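You operate a simulated robot arm through the tools that you are given. There is no shell and no other tool. Be economical: measure what you need, move in short steps, check, and stop when the job is done.

Carry out the task below with a simulated robot arm. There is one attempt and no reset: what you move stays moved.

Task
Close the pink locker door. Then put the oil bottle on the top of the white bench away on the grey stand's tray. Then take the grey strap roll and put it on the yellow panel. Then push the upper table drawer shut. Then fetch the green tub and set it on top of the brown carton on the top of the steel table. Then take the blue carton on the top of the steel table and put it away on the shelf of the low steel table. Then put one of the red lamps from the top of the steel table on the open shelf under the upper drawer. Then take the parcel from the top of the steel table and put it on top of the flat pack there. The order counts. Set down upright: oil bottle, green tub, blue carton, red lamp, parcel.

Only the result counts: the job must be done as asked and must still hold three seconds after the hand-in. Knocking over, shifting, dropping, spilling or breaking anything else fails it.

Robot
A 6-joint arm with a two-finger parallel gripper on a trunk, on a base that drives. Base frame: it is fixed to the floor where the robot stands at the start and does not move with it; the origin is under the middle of the robot, x ahead of it, y to its left, z up. Units: m, degrees, N and s.
Its first joint turns from -166.0 to 166.0 degrees. Places, roughly: blue carton [-7.75, -1.25, 0.75]; brown carton [-8, -1, 1]; flat pack [-7.75, -0.5, 0.75]; green tub [-7.75, -1.25, 0.75]; grey stand's tray (23x35 cm) [1.16, 1.36, 0.96]; grey strap roll (7x7x3 cm) [-5.6, -1.7, 0.2]; oil bottle [0.75, -1, 0.75]; open shelf under the upper drawer [-7.8, -1.2, 0.3]; parcel [-8.25, -1, 1]; pink locker door [1.2, -0.4, 0.9]; red lamp (4x5x7 cm) [-7.9, -1.1, 0.9]; shelf of the low steel table [-5.8, -1.4, 0.2]; upper table drawer [-7.4, -1, 0.7]; yellow panel (20x15x2 cm) [-7.6, -4.6, 0.3]. Payload 3.43 kg.
The TCP is the grasp point between the finger pads, 0.034 m short of the fingertips. In the tool frame z runs along the fingers and y along their closing line. The gripper opens to 0.128 m. The fingers are 0.024 m wide and 0.012 m thick; the gripper's body (0.048 by 0.13 m) begins 0.096 m behind the TCP.
Orientation is that of the tool frame in the base frame, as a unit quaternion [w, x, y, z]. With the fingers straight down and closing along the base's y, the tool's x points along the base's -x, its y along +y and its z along -z.

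Tools
- The arm moves only by the tool play_rows. Its argument "steps" is a list of rows, each a list of 7 numbers: the shift along the tool's x, y, z in m, then the turn, a rotation vector about the tool's x, y, z in degrees, then the closure, from 0 (fully open) to 1 (shut). In form: [[tx, ty, tz, wx, wy, wz, gripper], ...]. A call has 1 to 8 rows; each row shifts and turns the commanded pose from where the row before left it, along the tool's axes as they then stand. A row lasts 0.2 s, in which the tool goes at most 0.05 m and 8.6 degrees; a call with a longer step from one row to the next is refused whole, and so is a gripper value outside its range. Where a pose cannot be reached the arm comes as near as it can. A force on the tool above 40 N (or 10 N above the force at the start of the call, whichever is more), or a blocked arm, ends the call early, and 0.2 s more pass. The fingers move at their own pace (about 0.153 m/s each) and stop on an object; they squeeze with about 25 N. The grip force told is the motor's: it shows also when the fingers shut on nothing. Time passes only in rows, and 0.2 s behind the last, so rows that do not move let the fingers close. It gives the time, the measured TCP pose, the force on the tool (base axes), the opening and the grip force at its end, in the units of the frame above (readings bear some noise), with the torque about the TCP (base axes, N m) and any sound that the robot's microphone picked up.
- Cameras (640 x 400 px; columns grow to the right, rows downward): "scene" is now at [0.1441, 0.1548, 1.251]; the picture's right is [-0.70, -0.71, 0.00], its down [-0.02, 0.02, -1.00] and it looks along [0.71, -0.70, -0.03] (base axes); focal length 274 px, centre (320, 200). "wrist" rides on the gripper at [0.076, -0.011, -0.16] in the tool frame; the picture's right is [0.15, 0.99, 0.00], its down [-0.88, 0.13, -0.46] and it looks along [-0.45, 0.07, 0.89] (tool axes); focal length 234 px, centre (320, 200). There is no depth. A picture from a camera that has moved, and an enlarged one, comes with that camera's place and axes in the base frame and with its lens.
- camera(camera): a new picture of that camera. No time passes.
- steer(legs): drives the robot by 1 to 6 legs, each [ahead, left, turn to the left] in m, m and degrees, along the robot's own axes; the way and the turn of a leg run together, so that a leg with both is an arc; at most 1.5 m and 180 degrees a leg. The arm and the cameras ride along, it lands a little off, and it stops where it bumps. It gives what a move gives.
- head_to(pan, tilt): turns the head with the scene camera to pan (to the left, within 143 degrees either way) and tilt (down, from -29 to 69), counted from straight ahead of the robot. It gives what a move gives.
- enlarge(camera, box): a new picture of the part [left, top, right, bottom] of that camera's present view, enlarged. No time passes.
- sign_off(): hands the job in; it is judged then, once.

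Work in short steps. Places have to be worked out from the pictures, the camera data and where the tool is seen: move nearer, look again, correct. Check each grasp and each placing, and mend what went wrong. You have 207 turns and 184 pictures in all, those below and enlarged ones among them. Open the gripper and draw the arm clear of the work before you hand the job in, unless the task says otherwise; then end with one line.

The tools are called after "Emit:" as a command line: name --pt "numbers of a row" for each row, then --argument value for the rest, lists and objects as JSON in quotes. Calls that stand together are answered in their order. play_rows: Moves the arm, as the interface text tells. Its arguments: {"type":"object","properties":{"steps":{"type":"array","items":{"type":"array","items":{"type":"number"}}}},"required":["steps"]} The other tools are called the same way: steer (legs) drives the base; head_to (pan, tilt) turns the head that bears the scene camera; camera (camera) takes a picture; enlarge (camera, box) takes an enlarged picture of a part of a camera's view; sign_off () hands the job in.

At the start:

```text
time_s: 0.0
eef_pos: [0.7874, -0.0308, 1.1407]
ee_rot: [0.001, 0.0, 1.0, -0.001]
force: [-0.8, -0.3, 0.1]
wrist_torque: [0.0, -0.02, 0.01]
opening: 0.128
grip_force: 0.0
robot x, y, heading: [0.003, -0.0031, 0.0]
head pan, tilt: [-44.5, 1.6]
```

scene: 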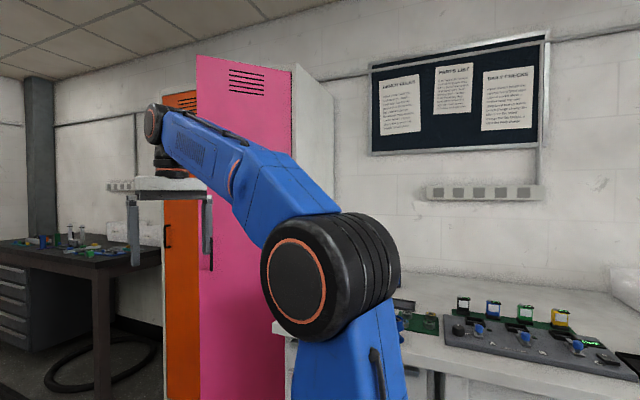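
wrist: 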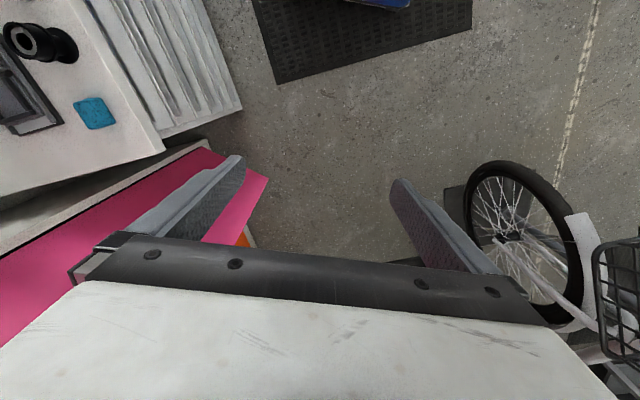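

The pink door stands ajar right by the gripper; I look around first with the head.

Emit:
head_to --pan -20 --tilt 20

Emit:
camera --camera "scene"

Emit:
head_to --pan -75 --tilt 25

Emit:
camera --camera "scene"

Emit:
head_to --pan 50 --tilt 20

Emit:
camera --camera "scene"

```text
time_s: 0.9
eef_pos: [0.7868, -0.0304, 1.1385]
ee_rot: [0.0, 0.001, 1.0, -0.001]
force: [0.1, -0.3, -0.1]
wrist_torque: [0.02, -0.02, 0.04]
opening: 0.1279
grip_force: 0.0
robot x, y, heading: [-0.0031, 0.0022, 0.0]
head pan, tilt: [-20.0, 20.0]
```

```text
181 pictures are left
camera scene: at [0.1669, 0.1864, 1.2213], right [-0.34, -0.94, 0.0], down [-0.32, 0.12, -0.94], along [0.88, -0.32, -0.34], focal length 274 px, centre (320, 200)
```

scene: 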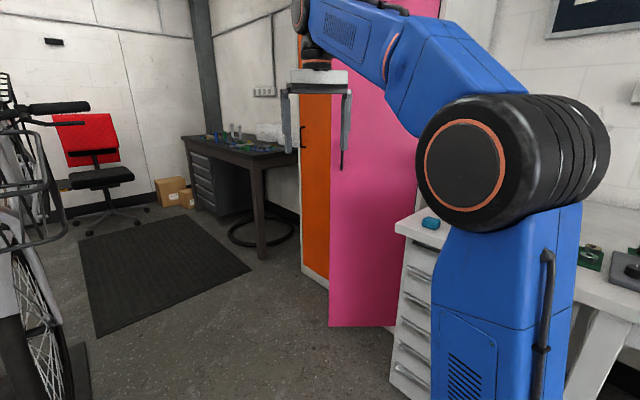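

```text
time_s: 2.1
eef_pos: [0.7879, -0.0303, 1.14]
ee_rot: [0.0, 0.001, 1.0, 0.0]
force: [0.3, 0.1, 0.0]
wrist_torque: [0.0, 0.03, 0.01]
opening: 0.1279
grip_force: 0.0
robot x, y, heading: [-0.0015, 0.0027, 0.2]
head pan, tilt: [-75.0, 25.0]
```

```text
180 pictures are left
camera scene: at [0.1033, 0.1294, 1.2132], right [-0.97, -0.26, 0.0], down [-0.11, 0.41, -0.91], along [0.24, -0.88, -0.42], focal length 274 px, centre (320, 200)
```

scene: 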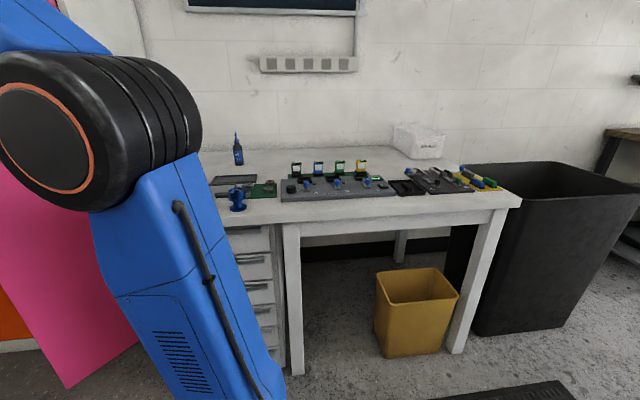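

```text
time_s: 4.2
eef_pos: [0.7869, -0.0295, 1.1412]
ee_rot: [-0.001, 0.0, 1.0, 0.0]
force: [-0.2, 0.1, -0.1]
wrist_torque: [0.01, -0.01, 0.01]
opening: 0.128
grip_force: 0.0
robot x, y, heading: [0.0025, -0.0019, -0.2]
head pan, tilt: [50.0, 20.0]
```

```text
179 pictures are left
camera scene: at [0.1393, 0.2897, 1.2213], right [0.77, -0.64, 0.0], down [-0.22, -0.26, -0.94], along [0.6, 0.72, -0.34], focal length 274 px, centre (320, 200)
```

scene: 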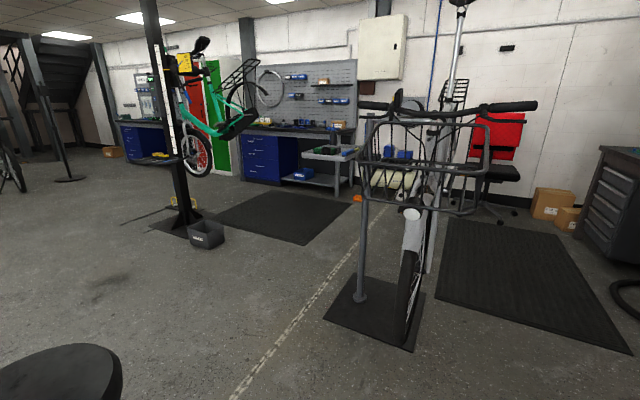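

The room sits about 20–25° turned. The pink door is hinged at about (1.1,-0.6) and its free edge is near (1.26,-0.27). I'll raise the tool above the handle, close the fingers, and place the robot to drive at the door along -45°.

Emit:
play_rows --pt "0 0 -0.04 0 0 0 1" --pt "0 0 -0.04 0 0 0 1" --pt "0 0 -0.04 0 0 0 1" --pt "0 0 0 0 0 0 1"

Emit:
steer --legs '[[0.3, 0.4, 0], [0.13, 0.03, 0], [0, 0, -45]]'

Emit:
head_to --pan 0 --tilt 10

Emit:
camera --camera "scene"

Emit:
camera --camera "wrist"

```text
time_s: 5.2
eef_pos: [0.7856, -0.031, 1.1651]
ee_rot: [0.003, 0.0, 1.0, 0.0]
force: [-1.2, 0.1, 0.1]
wrist_torque: [0.0, 0.0, 0.03]
opening: 0.0
grip_force: 25.1
out of reach, approached as far as the arm can: row 1, 2, 3
robot x, y, heading: [0.001, 0.0002, 0.1]
head pan, tilt: [50.0, 20.0]
```

```text
time_s: 11.2
eef_pos: [0.9529, -0.1475, 1.1654]
ee_rot: [0.002, 0.394, 0.919, -0.002]
force: [0.9, -0.5, 0.9]
wrist_torque: [0.02, 0.0, -0.04]
opening: 0.0
grip_force: 24.6
robot x, y, heading: [0.4337, 0.4425, -46.8]
head pan, tilt: [50.0, 20.0]
```

```text
time_s: 12.3
eef_pos: [0.9542, -0.148, 1.1647]
ee_rot: [0.002, 0.394, 0.919, 0.0]
force: [0.5, 1.3, 0.3]
wrist_torque: [0.01, 0.04, 0.0]
opening: 0.0
grip_force: 25.3
robot x, y, heading: [0.4343, 0.4423, -46.3]
head pan, tilt: [0.0, 10.0]
```

```text
178 pictures are left
camera scene: at [0.7122, 0.4672, 1.2375], right [-0.72, -0.69, 0.0], down [-0.12, 0.13, -0.98], along [0.68, -0.71, -0.17], focal length 274 px, centre (320, 200)
```

scene: 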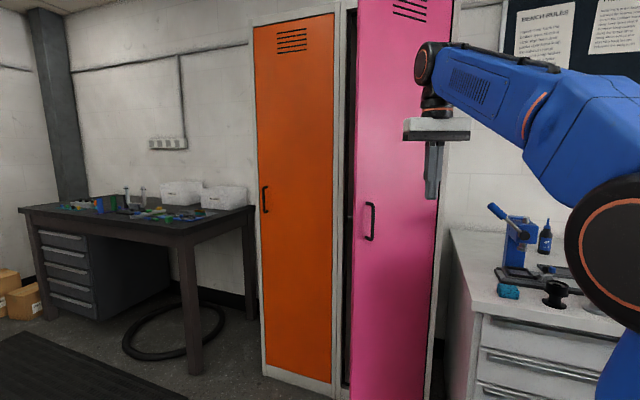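

```text
177 pictures are left
camera wrist: at [0.8928, -0.1005, 1.3233], right [0.62, 0.79, 0.0], down [0.7, -0.55, 0.46], along [0.36, -0.28, -0.89], focal length 234 px, centre (320, 200)
```

wrist: 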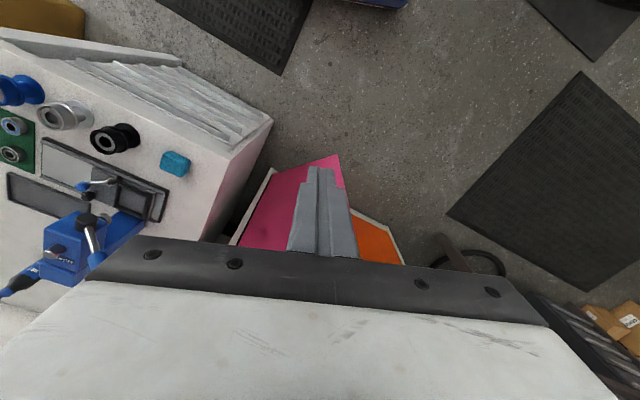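

The door angle is about 70° and the closed direction about 30°. The fingertips pass above the handle. I shift slightly left and drive ahead in stages.

Emit:
steer --legs '[[0, 0.07, 0], [0.3, 0, 0]]'

Emit:
camera --camera "scene"

Emit:
steer --legs '[[0.1, 0, 0]]'

Emit:
camera --camera "scene"

```text
time_s: 15.0
eef_pos: [1.2114, -0.3253, 1.165]
ee_rot: [0.002, 0.397, 0.918, -0.002]
force: [0.2, -0.4, 0.0]
wrist_torque: [0.03, 0.0, -0.01]
opening: 0.0004
grip_force: 24.9
robot x, y, heading: [0.6918, 0.2688, -46.8]
head pan, tilt: [0.0, 10.0]
```

```text
176 pictures are left
camera scene: at [0.9728, 0.2903, 1.2376], right [-0.73, -0.68, 0.0], down [-0.12, 0.13, -0.98], along [0.67, -0.72, -0.17], focal length 274 px, centre (320, 200)
```

scene: 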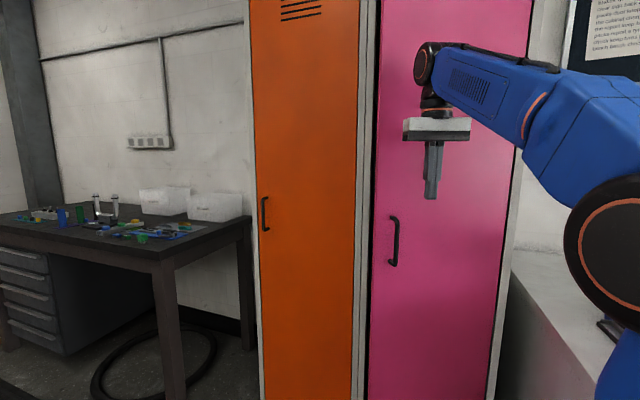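

```text
time_s: 16.2
eef_pos: [1.2765, -0.3985, 1.1662]
ee_rot: [0.003, 0.398, 0.917, -0.001]
force: [0.3, 0.3, -0.1]
wrist_torque: [-0.03, 0.01, 0.01]
opening: 0.0
grip_force: 25.4
robot x, y, heading: [0.7606, 0.1975, -47.0]
head pan, tilt: [0.0, 10.0]
```

```text
175 pictures are left
camera scene: at [1.0396, 0.2186, 1.2376], right [-0.73, -0.68, 0.0], down [-0.12, 0.13, -0.98], along [0.67, -0.72, -0.17], focal length 274 px, centre (320, 200)
```

scene: 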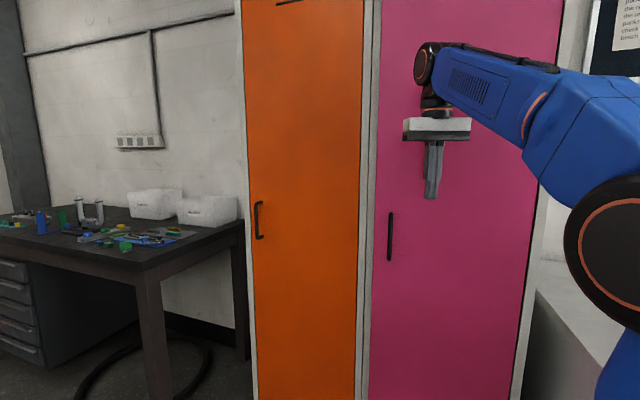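

The door is nearly shut; I push a little more.

Emit:
steer --legs '[[0.04, 0, 0]]'

Emit:
steer --legs '[[0.03, 0, 0]]'

Emit:
camera --camera "scene"

```text
time_s: 17.1
eef_pos: [1.304, -0.4269, 1.1652]
ee_rot: [0.002, 0.397, 0.918, -0.001]
force: [-0.7, 0.4, -0.1]
wrist_torque: [-0.01, 0.0, 0.03]
opening: 0.0
grip_force: 24.9
robot x, y, heading: [0.7939, 0.1667, -46.7]
head pan, tilt: [0.0, 10.0]
```

```text
time_s: 17.9
eef_pos: [1.325, -0.4485, 1.1639]
ee_rot: [0.003, 0.397, 0.918, -0.001]
force: [-0.4, 0.7, -0.1]
wrist_torque: [0.01, 0.01, 0.04]
opening: 0.0
grip_force: 24.6
robot x, y, heading: [0.8073, 0.1465, -46.8]
head pan, tilt: [0.0, 10.0]
```

```text
174 pictures are left
camera scene: at [1.0878, 0.1674, 1.2376], right [-0.73, -0.68, 0.0], down [-0.12, 0.13, -0.98], along [0.67, -0.72, -0.17], focal length 274 px, centre (320, 200)
```

scene: 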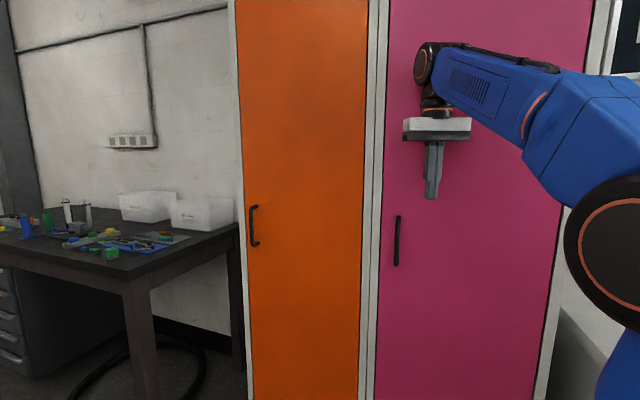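

Check the wrist view to see whether the gripper still touches and how shut the door is.

Emit:
steer --legs '[[0.03, 0, 0]]'

Emit:
camera --camera "wrist"

Emit:
enlarge --camera "scene" --box '[200, 100, 600, 350]'

```text
time_s: 18.8
eef_pos: [1.3371, -0.4599, 1.1655]
ee_rot: [-0.001, 0.396, 0.918, 0.0]
force: [-3.5, 5.9, -1.9]
wrist_torque: [-0.74, -0.41, -0.05]
opening: 0.0
grip_force: 25.1
robot x, y, heading: [0.8214, 0.1289, -46.9]
head pan, tilt: [0.0, 10.0]
stopped in leg 1: the force on the tool passed its limit at 124 N (the readings are from after the stop); the commanded pose is now the measured one
```

```text
173 pictures are left
camera wrist: at [1.2768, -0.4133, 1.3246], right [0.62, 0.78, 0.0], down [0.7, -0.55, 0.45], along [0.36, -0.28, -0.89], focal length 234 px, centre (320, 200)
```

wrist: 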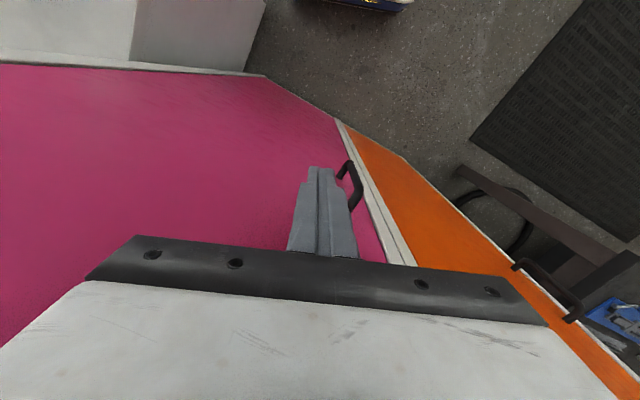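

```text
1.60 times, centred on (400, 225) of scene
camera zoom: at [1.1012, 0.1534, 1.2376], right [-0.73, -0.68, 0.0], down [-0.12, 0.13, -0.98], along [0.67, -0.72, -0.17], focal length 439 px, centre (192, 160)
```

zoom: 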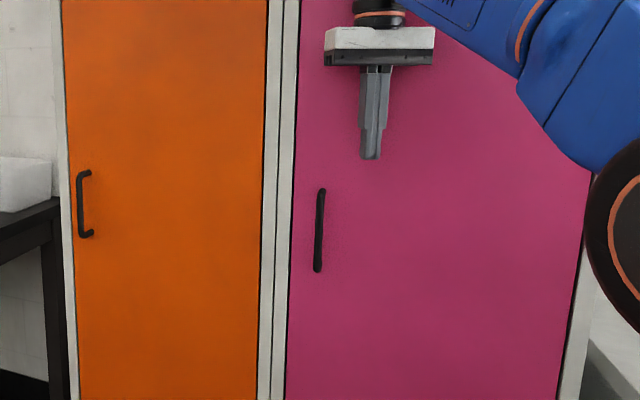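

124 N against the stop: the door is shut flush. I back away and go in front of the bench where the bottle stands.

Emit:
steer --legs '[[-0.25, 0, 0], [0, -0.43, 0], [0, 0, -15]]'

Emit:
head_to --pan 0 --tilt 30

Emit:
camera --camera "scene"

Emit:
camera --camera "wrist"

```text
time_s: 23.7
eef_pos: [0.6791, -0.686, 1.1656]
ee_rot: [-0.001, 0.514, 0.858, 0.001]
force: [0.0, 1.1, -0.2]
wrist_torque: [0.02, 0.04, 0.02]
opening: 0.0
grip_force: 25.0
robot x, y, heading: [0.3347, 0.0183, -61.9]
head pan, tilt: [0.0, 10.0]
```

```text
time_s: 24.6
eef_pos: [0.6798, -0.6872, 1.1658]
ee_rot: [-0.001, 0.513, 0.858, 0.001]
force: [-0.1, -0.6, -0.2]
wrist_torque: [0.0, -0.04, 0.02]
opening: 0.0
grip_force: 24.9
robot x, y, heading: [0.334, 0.0171, -61.8]
head pan, tilt: [0.0, 30.0]
```

```text
171 pictures are left
camera scene: at [0.6105, -0.0301, 1.2053], right [-0.88, -0.47, 0.0], down [-0.24, 0.44, -0.87], along [0.41, -0.76, -0.5], focal length 274 px, centre (320, 200)
```

scene: 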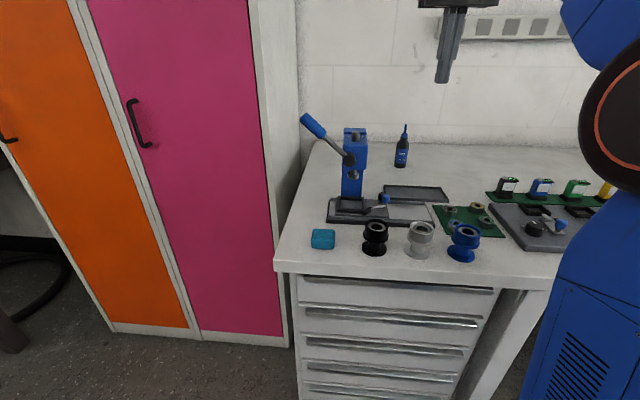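

```text
170 pictures are left
camera wrist: at [0.6338, -0.6254, 1.3242], right [0.8, 0.6, 0.0], down [0.53, -0.72, 0.45], along [0.27, -0.36, -0.89], focal length 234 px, centre (320, 200)
```

wrist: 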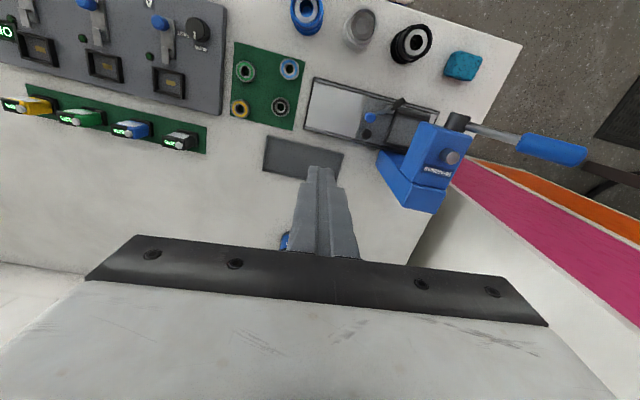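

The bottle triangulates to about (0.776,-0.92) on a top of z≈0.845, about 13 cm tall. Zoom in on it.

Emit:
enlarge --camera "scene" --box '[350, 110, 450, 172]'

Emit:
steer --legs '[[0.12, 0, 0]]'

Emit:
play_rows --pt "-0.02 0 0 0 0 0 0" --pt "-0.02 0 0.03 0 0 0 0" --pt "0 0 0.03 0 0 0 0"

Emit:
camera --camera "wrist"

```text
6.40 times, centred on (400, 141) of scene
camera zoom: at [0.6105, -0.0301, 1.2053], right [-0.88, -0.47, 0.0], down [-0.24, 0.44, -0.87], along [0.41, -0.76, -0.5], focal length 1757 px, centre (-192, 578)
```

zoom: 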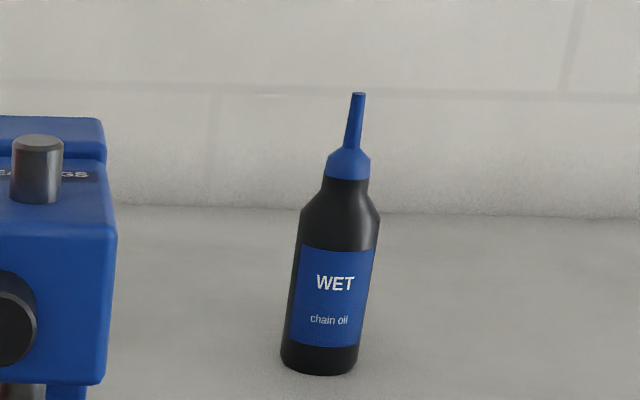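

```text
time_s: 25.8
eef_pos: [0.738, -0.7926, 1.1657]
ee_rot: [-0.001, 0.513, 0.858, 0.001]
force: [-0.2, -0.1, 0.0]
wrist_torque: [0.01, -0.02, 0.0]
opening: 0.0
grip_force: 25.3
robot x, y, heading: [0.3975, -0.0897, -61.7]
head pan, tilt: [0.0, 30.0]
```

```text
time_s: 26.6
eef_pos: [0.7581, -0.8279, 1.1014]
ee_rot: [-0.001, 0.513, 0.858, 0.001]
force: [0.3, -0.2, 0.5]
wrist_torque: [0.0, 0.0, -0.01]
opening: 0.1282
grip_force: 0.1
out of reach, approached as far as the arm can: row 1
robot x, y, heading: [0.3938, -0.0892, -61.7]
head pan, tilt: [0.0, 30.0]
```

```text
168 pictures are left
camera wrist: at [0.7119, -0.7684, 1.26], right [0.8, 0.6, 0.0], down [0.53, -0.71, 0.45], along [0.27, -0.36, -0.89], focal length 234 px, centre (320, 200)
```

wrist: 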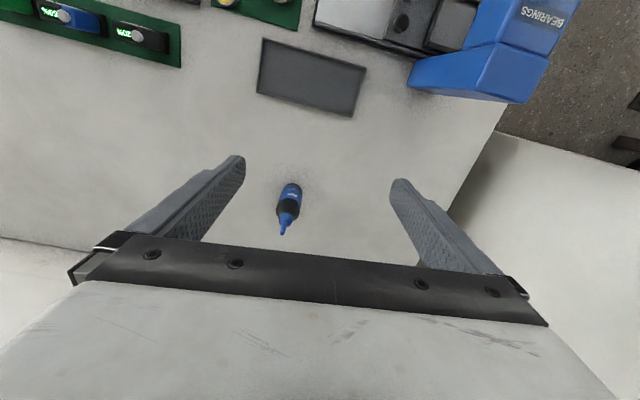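

The wrist view puts the bottle near (0.778,-0.942). I move above it, then look again before descending.

Emit:
play_rows --pt "-0.03 -0.02 0 0 0 0 0" --pt "-0.04 -0.015 0 0 0 0 0" --pt "-0.035 0 0.03 0 0 0 0" --pt "0 0 0.03 0 0 0 0"

Emit:
camera --camera "wrist"

Emit:
camera --camera "scene"

```text
time_s: 27.6
eef_pos: [0.7765, -0.9398, 1.0409]
ee_rot: [-0.001, 0.513, 0.858, 0.0]
force: [0.7, 0.3, 0.4]
wrist_torque: [0.0, -0.01, 0.01]
opening: 0.1283
grip_force: 0.1
robot x, y, heading: [0.3944, -0.0869, -62.0]
head pan, tilt: [0.0, 30.0]
```

```text
167 pictures are left
camera wrist: at [0.7303, -0.8788, 1.1994], right [0.8, 0.6, 0.0], down [0.53, -0.71, 0.45], along [0.27, -0.36, -0.89], focal length 234 px, centre (320, 200)
```

wrist: 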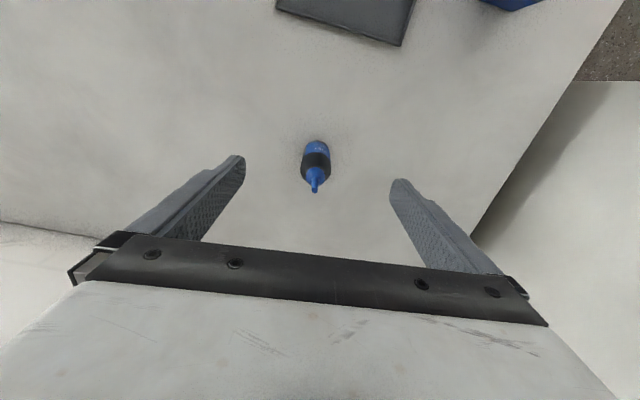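

```text
166 pictures are left
camera scene: at [0.6683, -0.1371, 1.2052], right [-0.88, -0.47, 0.0], down [-0.24, 0.44, -0.87], along [0.41, -0.76, -0.5], focal length 274 px, centre (320, 200)
```

scene: 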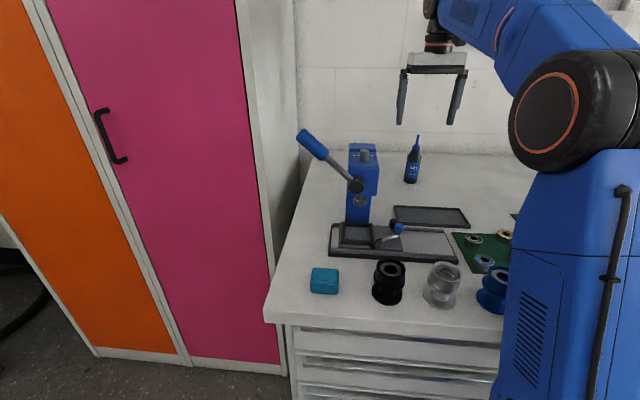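

Refined: bottle at (0.785,-0.963). I move 2.5 cm ahead and descend to z≈0.915.

Emit:
play_rows --pt "-0.025 -0.003 0 0 0 0 0" --pt "0 0 0.045 0 0 0 0" --pt "0 0 0.045 0 0 0 0" --pt "0 0 0.034 0 0 0 0" --pt "0 0 0 0 0 0 0"

Emit:
camera --camera "wrist"

Emit:
enlarge --camera "scene" --box '[340, 60, 500, 160]'

```text
time_s: 28.8
eef_pos: [0.7843, -0.9591, 0.9156]
ee_rot: [0.0, 0.513, 0.859, 0.001]
force: [-0.3, -0.5, -0.5]
wrist_torque: [0.01, -0.04, 0.01]
opening: 0.128
grip_force: 0.1
robot x, y, heading: [0.3983, -0.0878, -61.4]
head pan, tilt: [0.0, 30.0]
```

```text
165 pictures are left
camera wrist: at [0.7383, -0.899, 1.074], right [0.8, 0.6, 0.0], down [0.53, -0.71, 0.45], along [0.27, -0.36, -0.89], focal length 234 px, centre (320, 200)
```

wrist: 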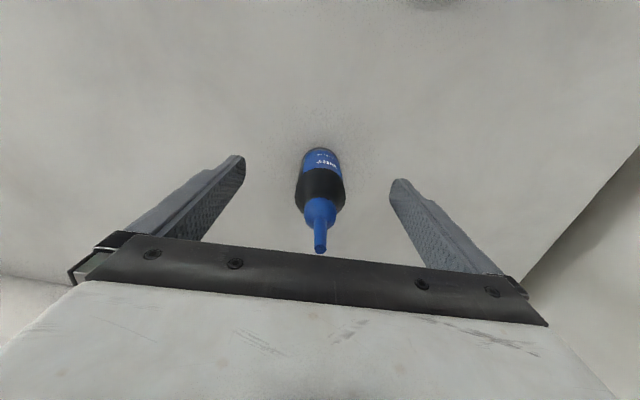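

```text
4.00 times, centred on (420, 110) of scene
camera zoom: at [0.6684, -0.1372, 1.2052], right [-0.88, -0.47, 0.0], down [-0.24, 0.44, -0.87], along [0.41, -0.76, -0.5], focal length 1098 px, centre (-80, 560)
```

zoom: 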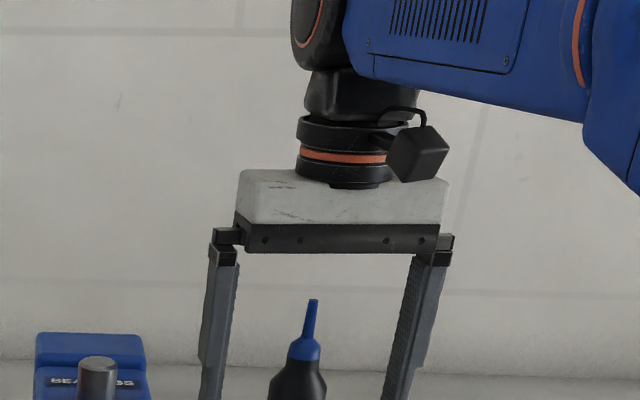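

The nozzle tip lies at the TCP's place; close on the bottle and lift.

Emit:
play_rows --pt "0 0 0 0 0 0 1" --pt "0 0 0 0 0 0 1" --pt "0 0 0 0 0 0 1" --pt "0 0 0 0 0 0 1"

Emit:
enlarge --camera "scene" --box '[340, 80, 500, 190]'

```text
time_s: 29.8
eef_pos: [0.7839, -0.9595, 0.9152]
ee_rot: [-0.001, 0.513, 0.858, 0.001]
force: [0.2, -0.3, 0.1]
wrist_torque: [-0.05, 0.03, 0.02]
opening: 0.0407
grip_force: 24.9
robot x, y, heading: [0.3988, -0.0908, -61.6]
head pan, tilt: [0.0, 30.0]
```

```text
3.64 times, centred on (420, 135) of scene
camera zoom: at [0.6683, -0.1372, 1.2052], right [-0.88, -0.47, 0.0], down [-0.24, 0.44, -0.87], along [0.41, -0.76, -0.5], focal length 998 px, centre (-44, 436)
```

zoom: 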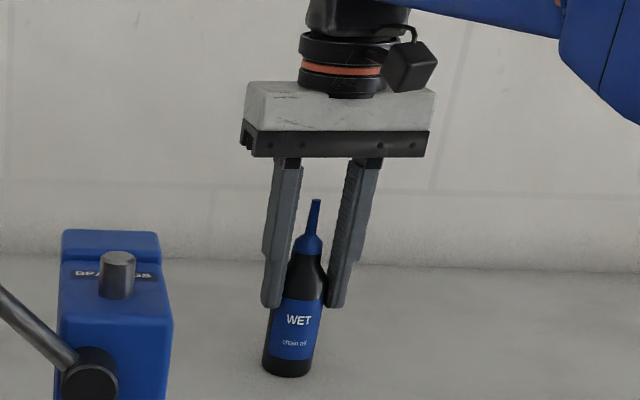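

The grip is high on the body (bottom at z≈0.813). I reopen, lower 2.5 cm, and regrip.

Emit:
play_rows --pt "0 0 0 0 0 0 0.4" --pt "0 0 0 0 0 0 0.4" --pt "0 0 0.025 0 0 0 0.4" --pt "0 0 0 0 0 0 1" --pt "0 0 0 0 0 0 1" --pt "0 0 0 0 0 0 1"

Emit:
play_rows --pt "0 0 -0.03 0 0 0 1" --pt "0 0 -0.05 0 0 0 1" --pt "0 0 -0.05 0 0 0 1" --pt "0.04 0 -0.05 0 0 0 1" --pt "0.04 0 -0.03 0 0 0 1" --pt "0.05 0 0 0 0 0 1"

Emit:
camera --camera "scene"

```text
time_s: 31.2
eef_pos: [0.7843, -0.9586, 0.891]
ee_rot: [-0.002, 0.512, 0.859, 0.001]
force: [0.1, 0.7, 0.6]
wrist_torque: [0.0, 0.03, -0.02]
opening: 0.041
grip_force: 25.0
robot x, y, heading: [0.3948, -0.0915, -61.7]
head pan, tilt: [0.0, 30.0]
```

```text
refused: row 4 steps farther than a row can; nothing moved
```

```text
162 pictures are left
camera scene: at [0.6684, -0.1372, 1.2052], right [-0.88, -0.47, 0.0], down [-0.24, 0.44, -0.87], along [0.41, -0.76, -0.5], focal length 274 px, centre (320, 200)
```

scene: 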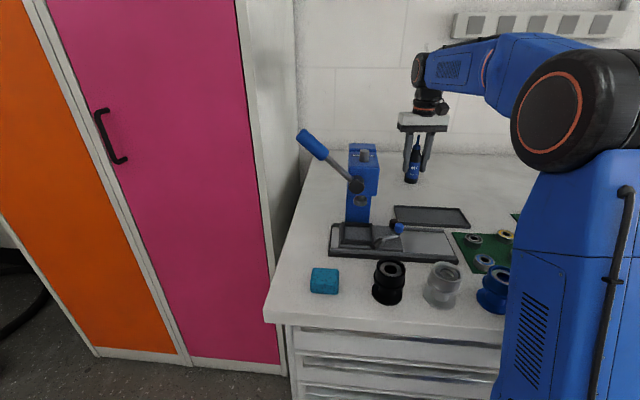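

Regripped at 0.891. Now lift and draw back.

Emit:
play_rows --pt "0 0 -0.03 0 0 0 1" --pt "0 0 -0.05 0 0 0 1" --pt "0 0 -0.05 0 0 0 1" --pt "0 0 -0.05 0 0 0 1" --pt "0.03 0 -0.035 0 0 0 1" --pt "0.045 0 -0.02 0 0 0 1" --pt "0.05 0 0 0 0 0 1"

Emit:
camera --camera "scene"

```text
time_s: 32.8
eef_pos: [0.7278, -0.8531, 1.1257]
ee_rot: [-0.002, 0.512, 0.859, 0.002]
force: [0.5, -0.6, -2.6]
wrist_torque: [0.11, 0.07, 0.02]
opening: 0.041
grip_force: 24.7
robot x, y, heading: [0.3928, -0.0915, -61.6]
head pan, tilt: [0.0, 30.0]
```

```text
161 pictures are left
camera scene: at [0.6687, -0.1378, 1.2051], right [-0.88, -0.47, 0.0], down [-0.24, 0.44, -0.87], along [0.41, -0.76, -0.5], focal length 274 px, centre (320, 200)
```

scene: 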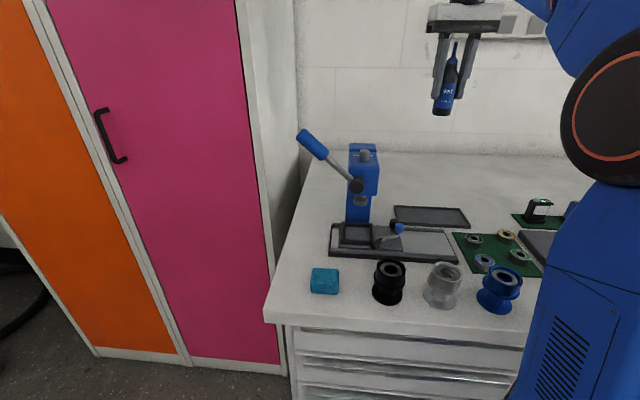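

Bottle held. Back off and look toward the tray with the head.

Emit:
steer --legs '[[-0.4, 0, 0], [0, 0, 30]]'

Emit:
head_to --pan 80 --tilt 10

Emit:
camera --camera "scene"

```text
time_s: 36.8
eef_pos: [0.8668, -0.2202, 1.1268]
ee_rot: [-0.002, 0.275, 0.962, 0.001]
force: [0.7, -1.1, -0.5]
wrist_torque: [-0.01, 0.03, 0.0]
opening: 0.0409
grip_force: 24.6
robot x, y, heading: [0.1966, 0.2728, -31.7]
head pan, tilt: [0.0, 30.0]
```

```text
time_s: 38.4
eef_pos: [0.8671, -0.22, 1.1271]
ee_rot: [-0.002, 0.275, 0.961, 0.001]
force: [0.3, 0.5, -1.3]
wrist_torque: [0.02, -0.02, 0.0]
opening: 0.0411
grip_force: 24.9
robot x, y, heading: [0.1984, 0.276, -32.0]
head pan, tilt: [80.0, 10.0]
```

```text
160 pictures are left
camera scene: at [0.4443, 0.4875, 1.2376], right [0.74, -0.67, 0.0], down [-0.12, -0.13, -0.98], along [0.66, 0.73, -0.17], focal length 274 px, centre (320, 200)
```

scene: 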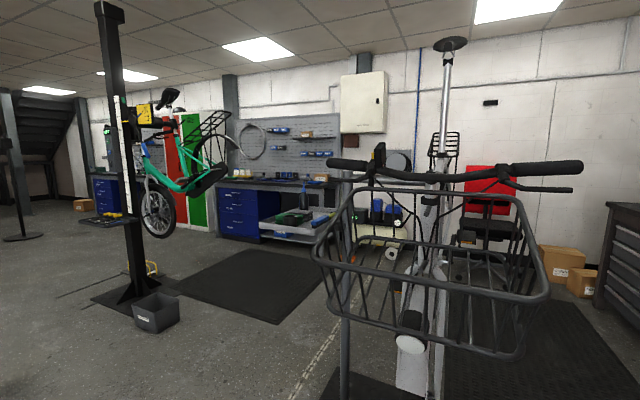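

Enlarge the area behind the basket to find the stand's tray.

Emit:
enlarge --camera "scene" --box '[310, 130, 550, 400]'

```text
1.48 times, centred on (430, 265) of scene
camera zoom: at [0.4443, 0.4875, 1.2376], right [0.74, -0.67, 0.0], down [-0.12, -0.13, -0.98], along [0.66, 0.73, -0.17], focal length 407 px, centre (157, 104)
```

zoom: 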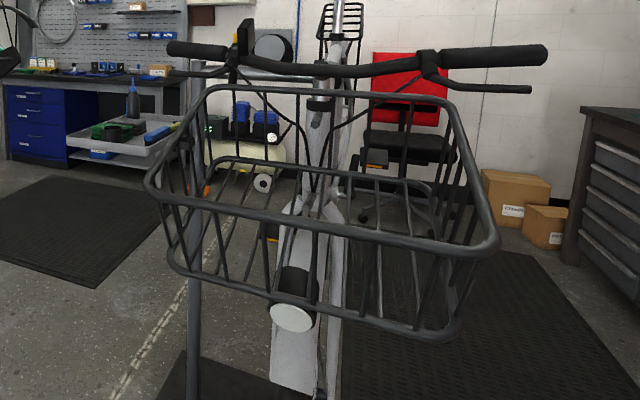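

The tray sits at about (1.1,1.35,0.97), beyond the bike. I'll approach from the -x side; check the floor there first.

Emit:
head_to --pan 140 --tilt 20

Emit:
camera --camera "scene"

Emit:
head_to --pan -140 --tilt 20

Emit:
camera --camera "scene"

```text
time_s: 39.7
eef_pos: [0.8668, -0.2201, 1.1268]
ee_rot: [-0.001, 0.275, 0.962, 0.001]
force: [0.2, -0.3, -0.5]
wrist_torque: [-0.01, 0.0, -0.01]
opening: 0.0413
grip_force: 25.0
robot x, y, heading: [0.1998, 0.2769, -32.0]
head pan, tilt: [140.0, 20.0]
```

```text
158 pictures are left
camera scene: at [0.3533, 0.507, 1.2213], right [0.95, 0.31, 0.0], down [0.11, -0.33, -0.94], along [-0.29, 0.89, -0.34], focal length 274 px, centre (320, 200)
```

scene: 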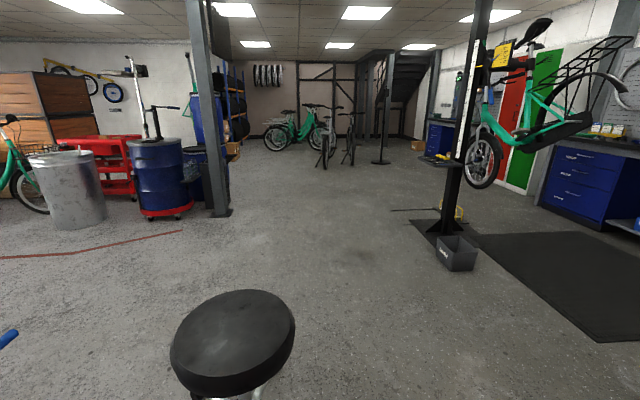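

```text
time_s: 43.5
eef_pos: [0.8659, -0.2211, 1.1253]
ee_rot: [-0.001, 0.275, 0.962, 0.0]
force: [0.6, -0.6, -2.0]
wrist_torque: [0.03, 0.03, 0.02]
opening: 0.0409
grip_force: 24.5
robot x, y, heading: [0.2012, 0.2741, -32.2]
head pan, tilt: [-140.0, 20.0]
```

```text
157 pictures are left
camera scene: at [0.2899, 0.4053, 1.2213], right [-0.14, 0.99, 0.0], down [0.34, 0.05, -0.94], along [-0.93, -0.13, -0.34], focal length 274 px, centre (320, 200)
```

scene: 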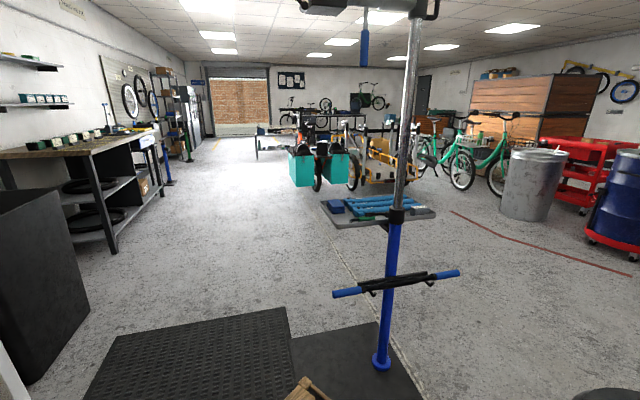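

A stool is near (-0.03,0.97) and the bike basket's front is at x≈0.95–1.1. I'll turn to face +y, pass between them at x≈0.42, then turn toward the tray.

Emit:
steer --legs '[[-0.12, 0, 0], [0, 0, 122]]'

Emit:
steer --legs '[[0, -0.32, 0], [1.1, 0, 0], [0, 0, -50]]'

Emit:
head_to --pan -25 --tilt 25

Emit:
camera --camera "scene"

Emit:
camera --camera "wrist"

```text
time_s: 47.2
eef_pos: [0.9037, 0.5408, 1.131]
ee_rot: [0.004, -0.161, 0.987, -0.007]
force: [9.7, -33.6, 2.1]
wrist_torque: [-1.94, -0.61, -0.46]
opening: 0.0575
grip_force: 25.4
robot x, y, heading: [0.0982, 0.3384, 19.5]
head pan, tilt: [-140.0, 20.0]
stopped in leg 2: the force on the tool passed its limit at 98 N (the readings are from after the stop); the commanded pose is now the measured one
```

```text
time_s: 54.0
eef_pos: [1.9535, 0.6208, 1.1311]
ee_rot: [0.004, -0.18, 0.984, -0.005]
force: [-0.6, 0.7, -0.6]
wrist_torque: [0.0, 0.02, 0.02]
opening: 0.0407
grip_force: 25.6
robot x, y, heading: [1.1598, 0.3858, 21.8]
head pan, tilt: [-140.0, 20.0]
stopped in leg 2: the robot was blocked; the commanded pose is now the measured one
```

```text
time_s: 55.9
eef_pos: [1.9544, 0.6193, 1.131]
ee_rot: [0.003, -0.18, 0.984, -0.005]
force: [0.4, 0.0, -1.6]
wrist_torque: [0.0, 0.03, 0.02]
opening: 0.0406
grip_force: 24.7
robot x, y, heading: [1.1554, 0.3888, 21.6]
head pan, tilt: [-25.0, 25.0]
```

```text
156 pictures are left
camera scene: at [1.2013, 0.5398, 1.2175], right [-0.82, -0.57, 0.0], down [-0.22, 0.32, -0.92], along [0.53, -0.76, -0.39], focal length 274 px, centre (320, 200)
```

scene: 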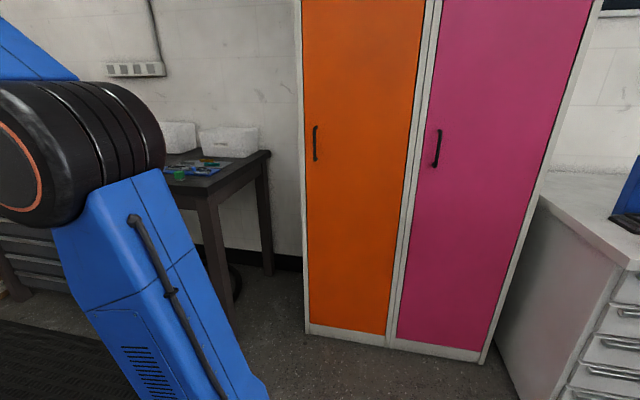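

```text
155 pictures are left
camera wrist: at [1.8862, 0.582, 1.2896], right [-0.49, 0.87, -0.01], down [0.77, 0.44, 0.46], along [0.41, 0.22, -0.89], focal length 234 px, centre (320, 200)
```

wrist: 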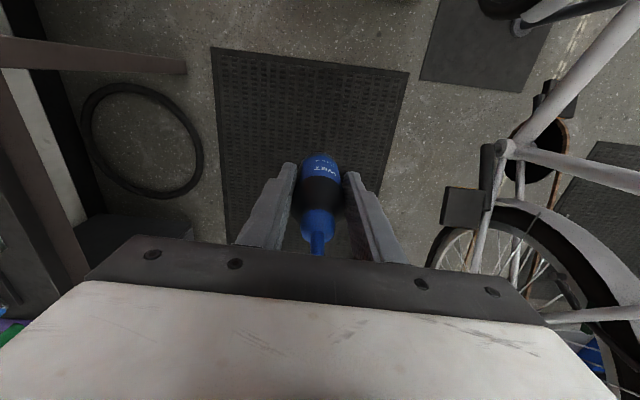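

The basket stuck out farther than judged and I bumped it, then drove along the bike's side. I must check the state of the bike and be careful from here.

Emit:
head_to --pan 60 --tilt 25

Emit:
camera --camera "scene"

Emit:
head_to --pan 120 --tilt 25

Emit:
camera --camera "scene"

```text
time_s: 57.5
eef_pos: [1.9545, 0.6187, 1.132]
ee_rot: [0.004, -0.18, 0.984, -0.005]
force: [0.1, 0.1, -1.2]
wrist_torque: [0.0, 0.03, 0.0]
opening: 0.0408
grip_force: 24.7
robot x, y, heading: [1.1568, 0.3858, 21.7]
head pan, tilt: [60.0, 25.0]
```

```text
154 pictures are left
camera scene: at [1.2011, 0.5401, 1.2174], right [-0.82, -0.57, 0.0], down [-0.22, 0.32, -0.92], along [0.53, -0.76, -0.39], focal length 274 px, centre (320, 200)
```

scene: 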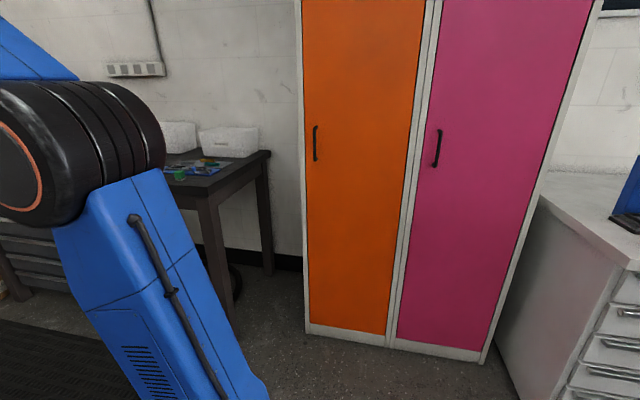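

```text
time_s: 58.8
eef_pos: [1.9536, 0.6191, 1.1319]
ee_rot: [0.003, -0.181, 0.983, -0.005]
force: [-0.7, 0.2, -0.8]
wrist_torque: [-0.02, 0.03, 0.03]
opening: 0.0408
grip_force: 25.2
robot x, y, heading: [1.1611, 0.3867, 21.5]
head pan, tilt: [120.0, 25.0]
```

```text
153 pictures are left
camera scene: at [1.201, 0.5404, 1.2173], right [-0.82, -0.57, 0.0], down [-0.22, 0.32, -0.92], along [0.53, -0.75, -0.39], focal length 274 px, centre (320, 200)
```

scene: 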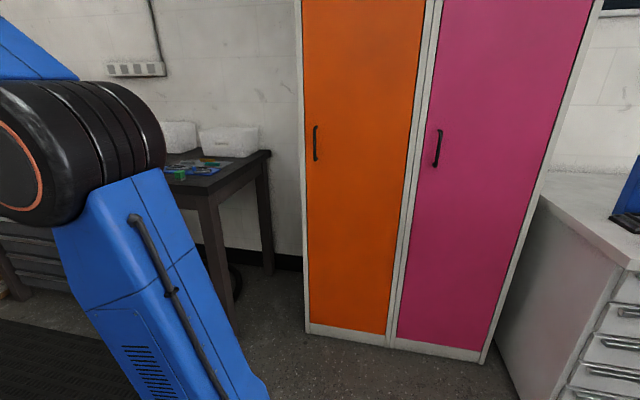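

The head is jammed against something (bike) — the camera no longer turns. I back off the way I came, a bit at a time.

Emit:
steer --legs '[[-0.3, 0, 0]]'

Emit:
camera --camera "scene"

Emit:
camera --camera "wrist"

```text
time_s: 60.8
eef_pos: [1.6859, 0.5134, 1.1287]
ee_rot: [0.003, -0.18, 0.984, -0.006]
force: [-0.3, -0.5, -2.0]
wrist_torque: [0.02, 0.01, -0.01]
opening: 0.0408
grip_force: 25.1
robot x, y, heading: [0.8836, 0.2774, 21.6]
head pan, tilt: [120.0, 25.0]
```

```text
152 pictures are left
camera scene: at [0.808, 0.5691, 1.2133], right [0.62, 0.78, 0.0], down [0.33, -0.26, -0.91], along [-0.71, 0.56, -0.42], focal length 274 px, centre (320, 200)
```

scene: 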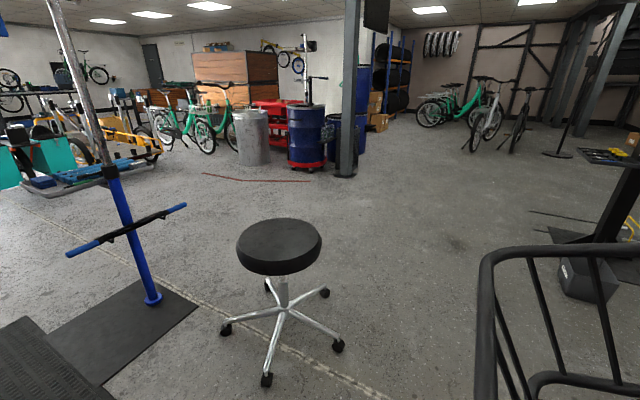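

```text
151 pictures are left
camera wrist: at [1.6179, 0.4763, 1.2868], right [-0.49, 0.87, -0.01], down [0.78, 0.44, 0.46], along [0.4, 0.21, -0.89], focal length 234 px, centre (320, 200)
```

wrist: 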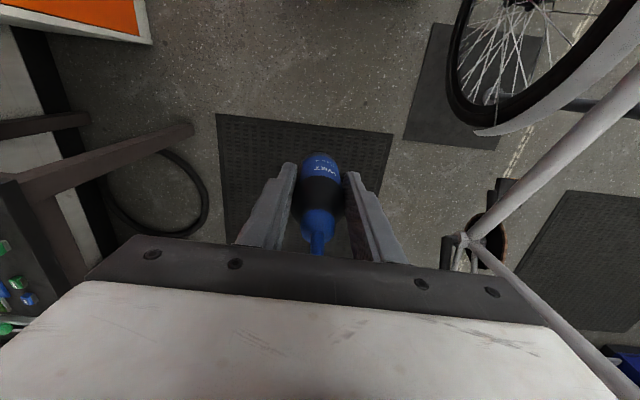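

Freed. Back farther, then look at the bike.

Emit:
steer --legs '[[-0.4, 0, 0]]'

Emit:
steer --legs '[[-0.3, 0, 0]]'

Emit:
head_to --pan 30 --tilt 20

Emit:
camera --camera "scene"

```text
time_s: 63.3
eef_pos: [1.3144, 0.3623, 1.1283]
ee_rot: [0.002, -0.176, 0.984, -0.005]
force: [1.0, 0.2, -1.2]
wrist_torque: [0.01, 0.05, -0.01]
opening: 0.0406
grip_force: 25.0
robot x, y, heading: [0.5127, 0.135, 21.1]
head pan, tilt: [120.0, 25.0]
```

```text
time_s: 65.4
eef_pos: [1.0297, 0.252, 1.1287]
ee_rot: [0.001, -0.174, 0.985, -0.006]
force: [0.3, -0.3, -1.7]
wrist_torque: [0.01, 0.02, -0.01]
opening: 0.0409
grip_force: 24.6
robot x, y, heading: [0.2298, 0.0247, 21.0]
head pan, tilt: [120.0, 25.0]
```

```text
time_s: 67.0
eef_pos: [1.0306, 0.2517, 1.1278]
ee_rot: [0.002, -0.174, 0.985, -0.006]
force: [0.4, 1.2, -1.4]
wrist_torque: [-0.01, 0.0, -0.01]
opening: 0.0406
grip_force: 25.6
robot x, y, heading: [0.2297, 0.0263, 20.8]
head pan, tilt: [30.0, 20.0]
```

```text
150 pictures are left
camera scene: at [0.2828, 0.3304, 1.2213], right [0.78, -0.63, 0.0], down [-0.22, -0.27, -0.94], along [0.59, 0.73, -0.34], focal length 274 px, centre (320, 200)
```

scene: 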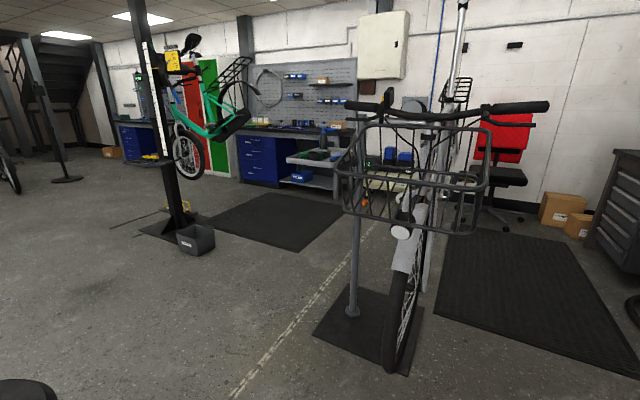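

The bike and its stand are where they were (the wheel contact and plate corners recompute to the same spots). Zoom to identify the tray properly.

Emit:
enlarge --camera "scene" --box '[260, 80, 460, 205]'

Emit:
enlarge --camera "scene" --box '[300, 80, 560, 400]'

```text
3.20 times, centred on (360, 142) of scene
camera zoom: at [0.2828, 0.3304, 1.2213], right [0.78, -0.63, 0.0], down [-0.22, -0.27, -0.94], along [0.59, 0.73, -0.34], focal length 878 px, centre (192, 384)
```

zoom: 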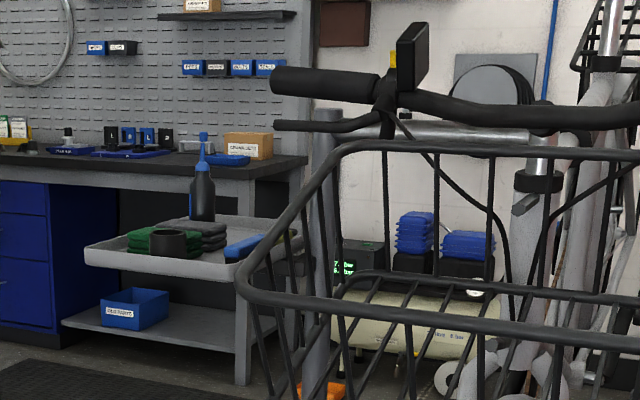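

```text
1.25 times, centred on (430, 240) of scene
camera zoom: at [0.2828, 0.3304, 1.2213], right [0.78, -0.63, 0.0], down [-0.22, -0.27, -0.94], along [0.59, 0.73, -0.34], focal length 343 px, centre (182, 150)
```

zoom: 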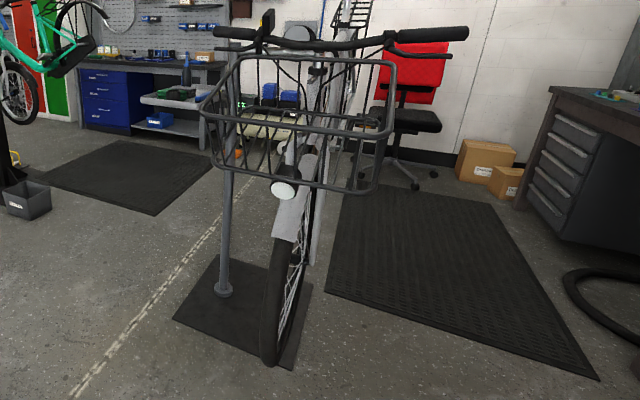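

The tray, with a bottle and cloths on it, projects where the task says: about (1.15,1.35,0.95), just left of the bike's front. I back away more before turning so the arm clears the basket.

Emit:
steer --legs '[[-0.3, 0, 0]]'

Emit:
steer --legs '[[0, 0, 70]]'

Emit:
camera --camera "scene"

```text
time_s: 69.1
eef_pos: [0.7448, 0.1407, 1.1281]
ee_rot: [0.002, -0.174, 0.985, -0.006]
force: [-0.1, -0.2, -0.3]
wrist_torque: [0.02, -0.01, -0.01]
opening: 0.0409
grip_force: 25.3
robot x, y, heading: [-0.0539, -0.0835, 20.9]
head pan, tilt: [30.0, 20.0]
```

```text
time_s: 72.5
eef_pos: [0.011, 0.7476, 1.1284]
ee_rot: [0.005, -0.705, 0.709, -0.004]
force: [-0.1, 0.7, -0.9]
wrist_torque: [-0.01, -0.01, -0.01]
opening: 0.0407
grip_force: 25.0
robot x, y, heading: [-0.0555, -0.0831, 90.7]
head pan, tilt: [30.0, 20.0]
```

```text
147 pictures are left
camera scene: at [-0.3256, 0.0734, 1.2213], right [0.86, 0.51, 0.0], down [0.17, -0.29, -0.94], along [-0.48, 0.81, -0.34], focal length 274 px, centre (320, 200)
```

scene: 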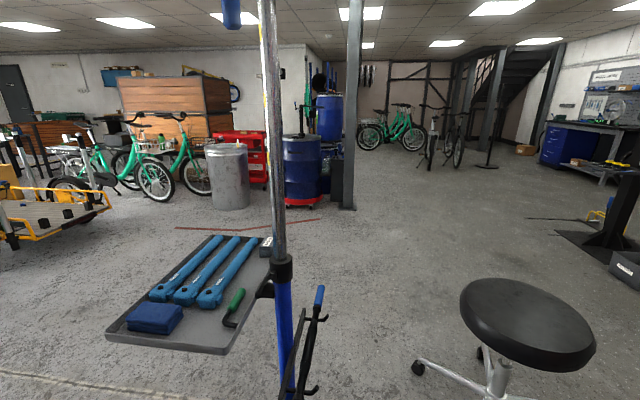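

Stool at about (-0.11,1.05), casters reaching x≈0.2. I shift right to x≈0.48, then go ahead in two stages.

Emit:
steer --legs '[[0, -0.53, 0]]'

Emit:
steer --legs '[[0.7, 0, 0]]'

Emit:
head_to --pan -20 --tilt 25

Emit:
camera --camera "scene"

```text
time_s: 75.4
eef_pos: [0.5103, 0.7592, 1.1273]
ee_rot: [0.005, -0.704, 0.711, -0.004]
force: [0.1, -0.2, -1.9]
wrist_torque: [0.02, 0.0, -0.02]
opening: 0.0407
grip_force: 25.1
robot x, y, heading: [0.4378, -0.0703, 90.2]
head pan, tilt: [30.0, 20.0]
stopped in leg 1: the robot was blocked; the commanded pose is now the measured one
```

```text
time_s: 79.3
eef_pos: [0.5207, 1.456, 1.1282]
ee_rot: [0.006, -0.699, 0.715, -0.004]
force: [0.0, 1.3, -1.3]
wrist_torque: [0.01, 0.01, -0.01]
opening: 0.0408
grip_force: 25.3
robot x, y, heading: [0.44, 0.6272, 89.6]
head pan, tilt: [30.0, 20.0]
```

```text
time_s: 80.4
eef_pos: [0.5217, 1.458, 1.1285]
ee_rot: [0.004, -0.699, 0.715, -0.005]
force: [-0.2, 0.3, -1.1]
wrist_torque: [-0.03, -0.03, -0.03]
opening: 0.0406
grip_force: 25.2
robot x, y, heading: [0.4388, 0.6309, 89.6]
head pan, tilt: [-20.0, 25.0]
```

```text
146 pictures are left
camera scene: at [0.2513, 0.7954, 1.2132], right [0.94, -0.35, 0.0], down [-0.15, -0.4, -0.91], along [0.32, 0.85, -0.42], focal length 274 px, centre (320, 200)
```

scene: 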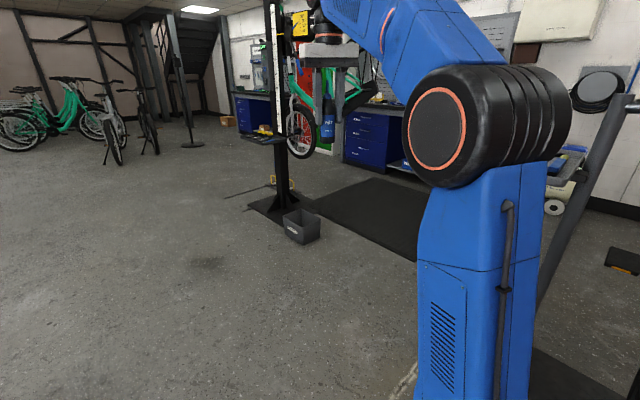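

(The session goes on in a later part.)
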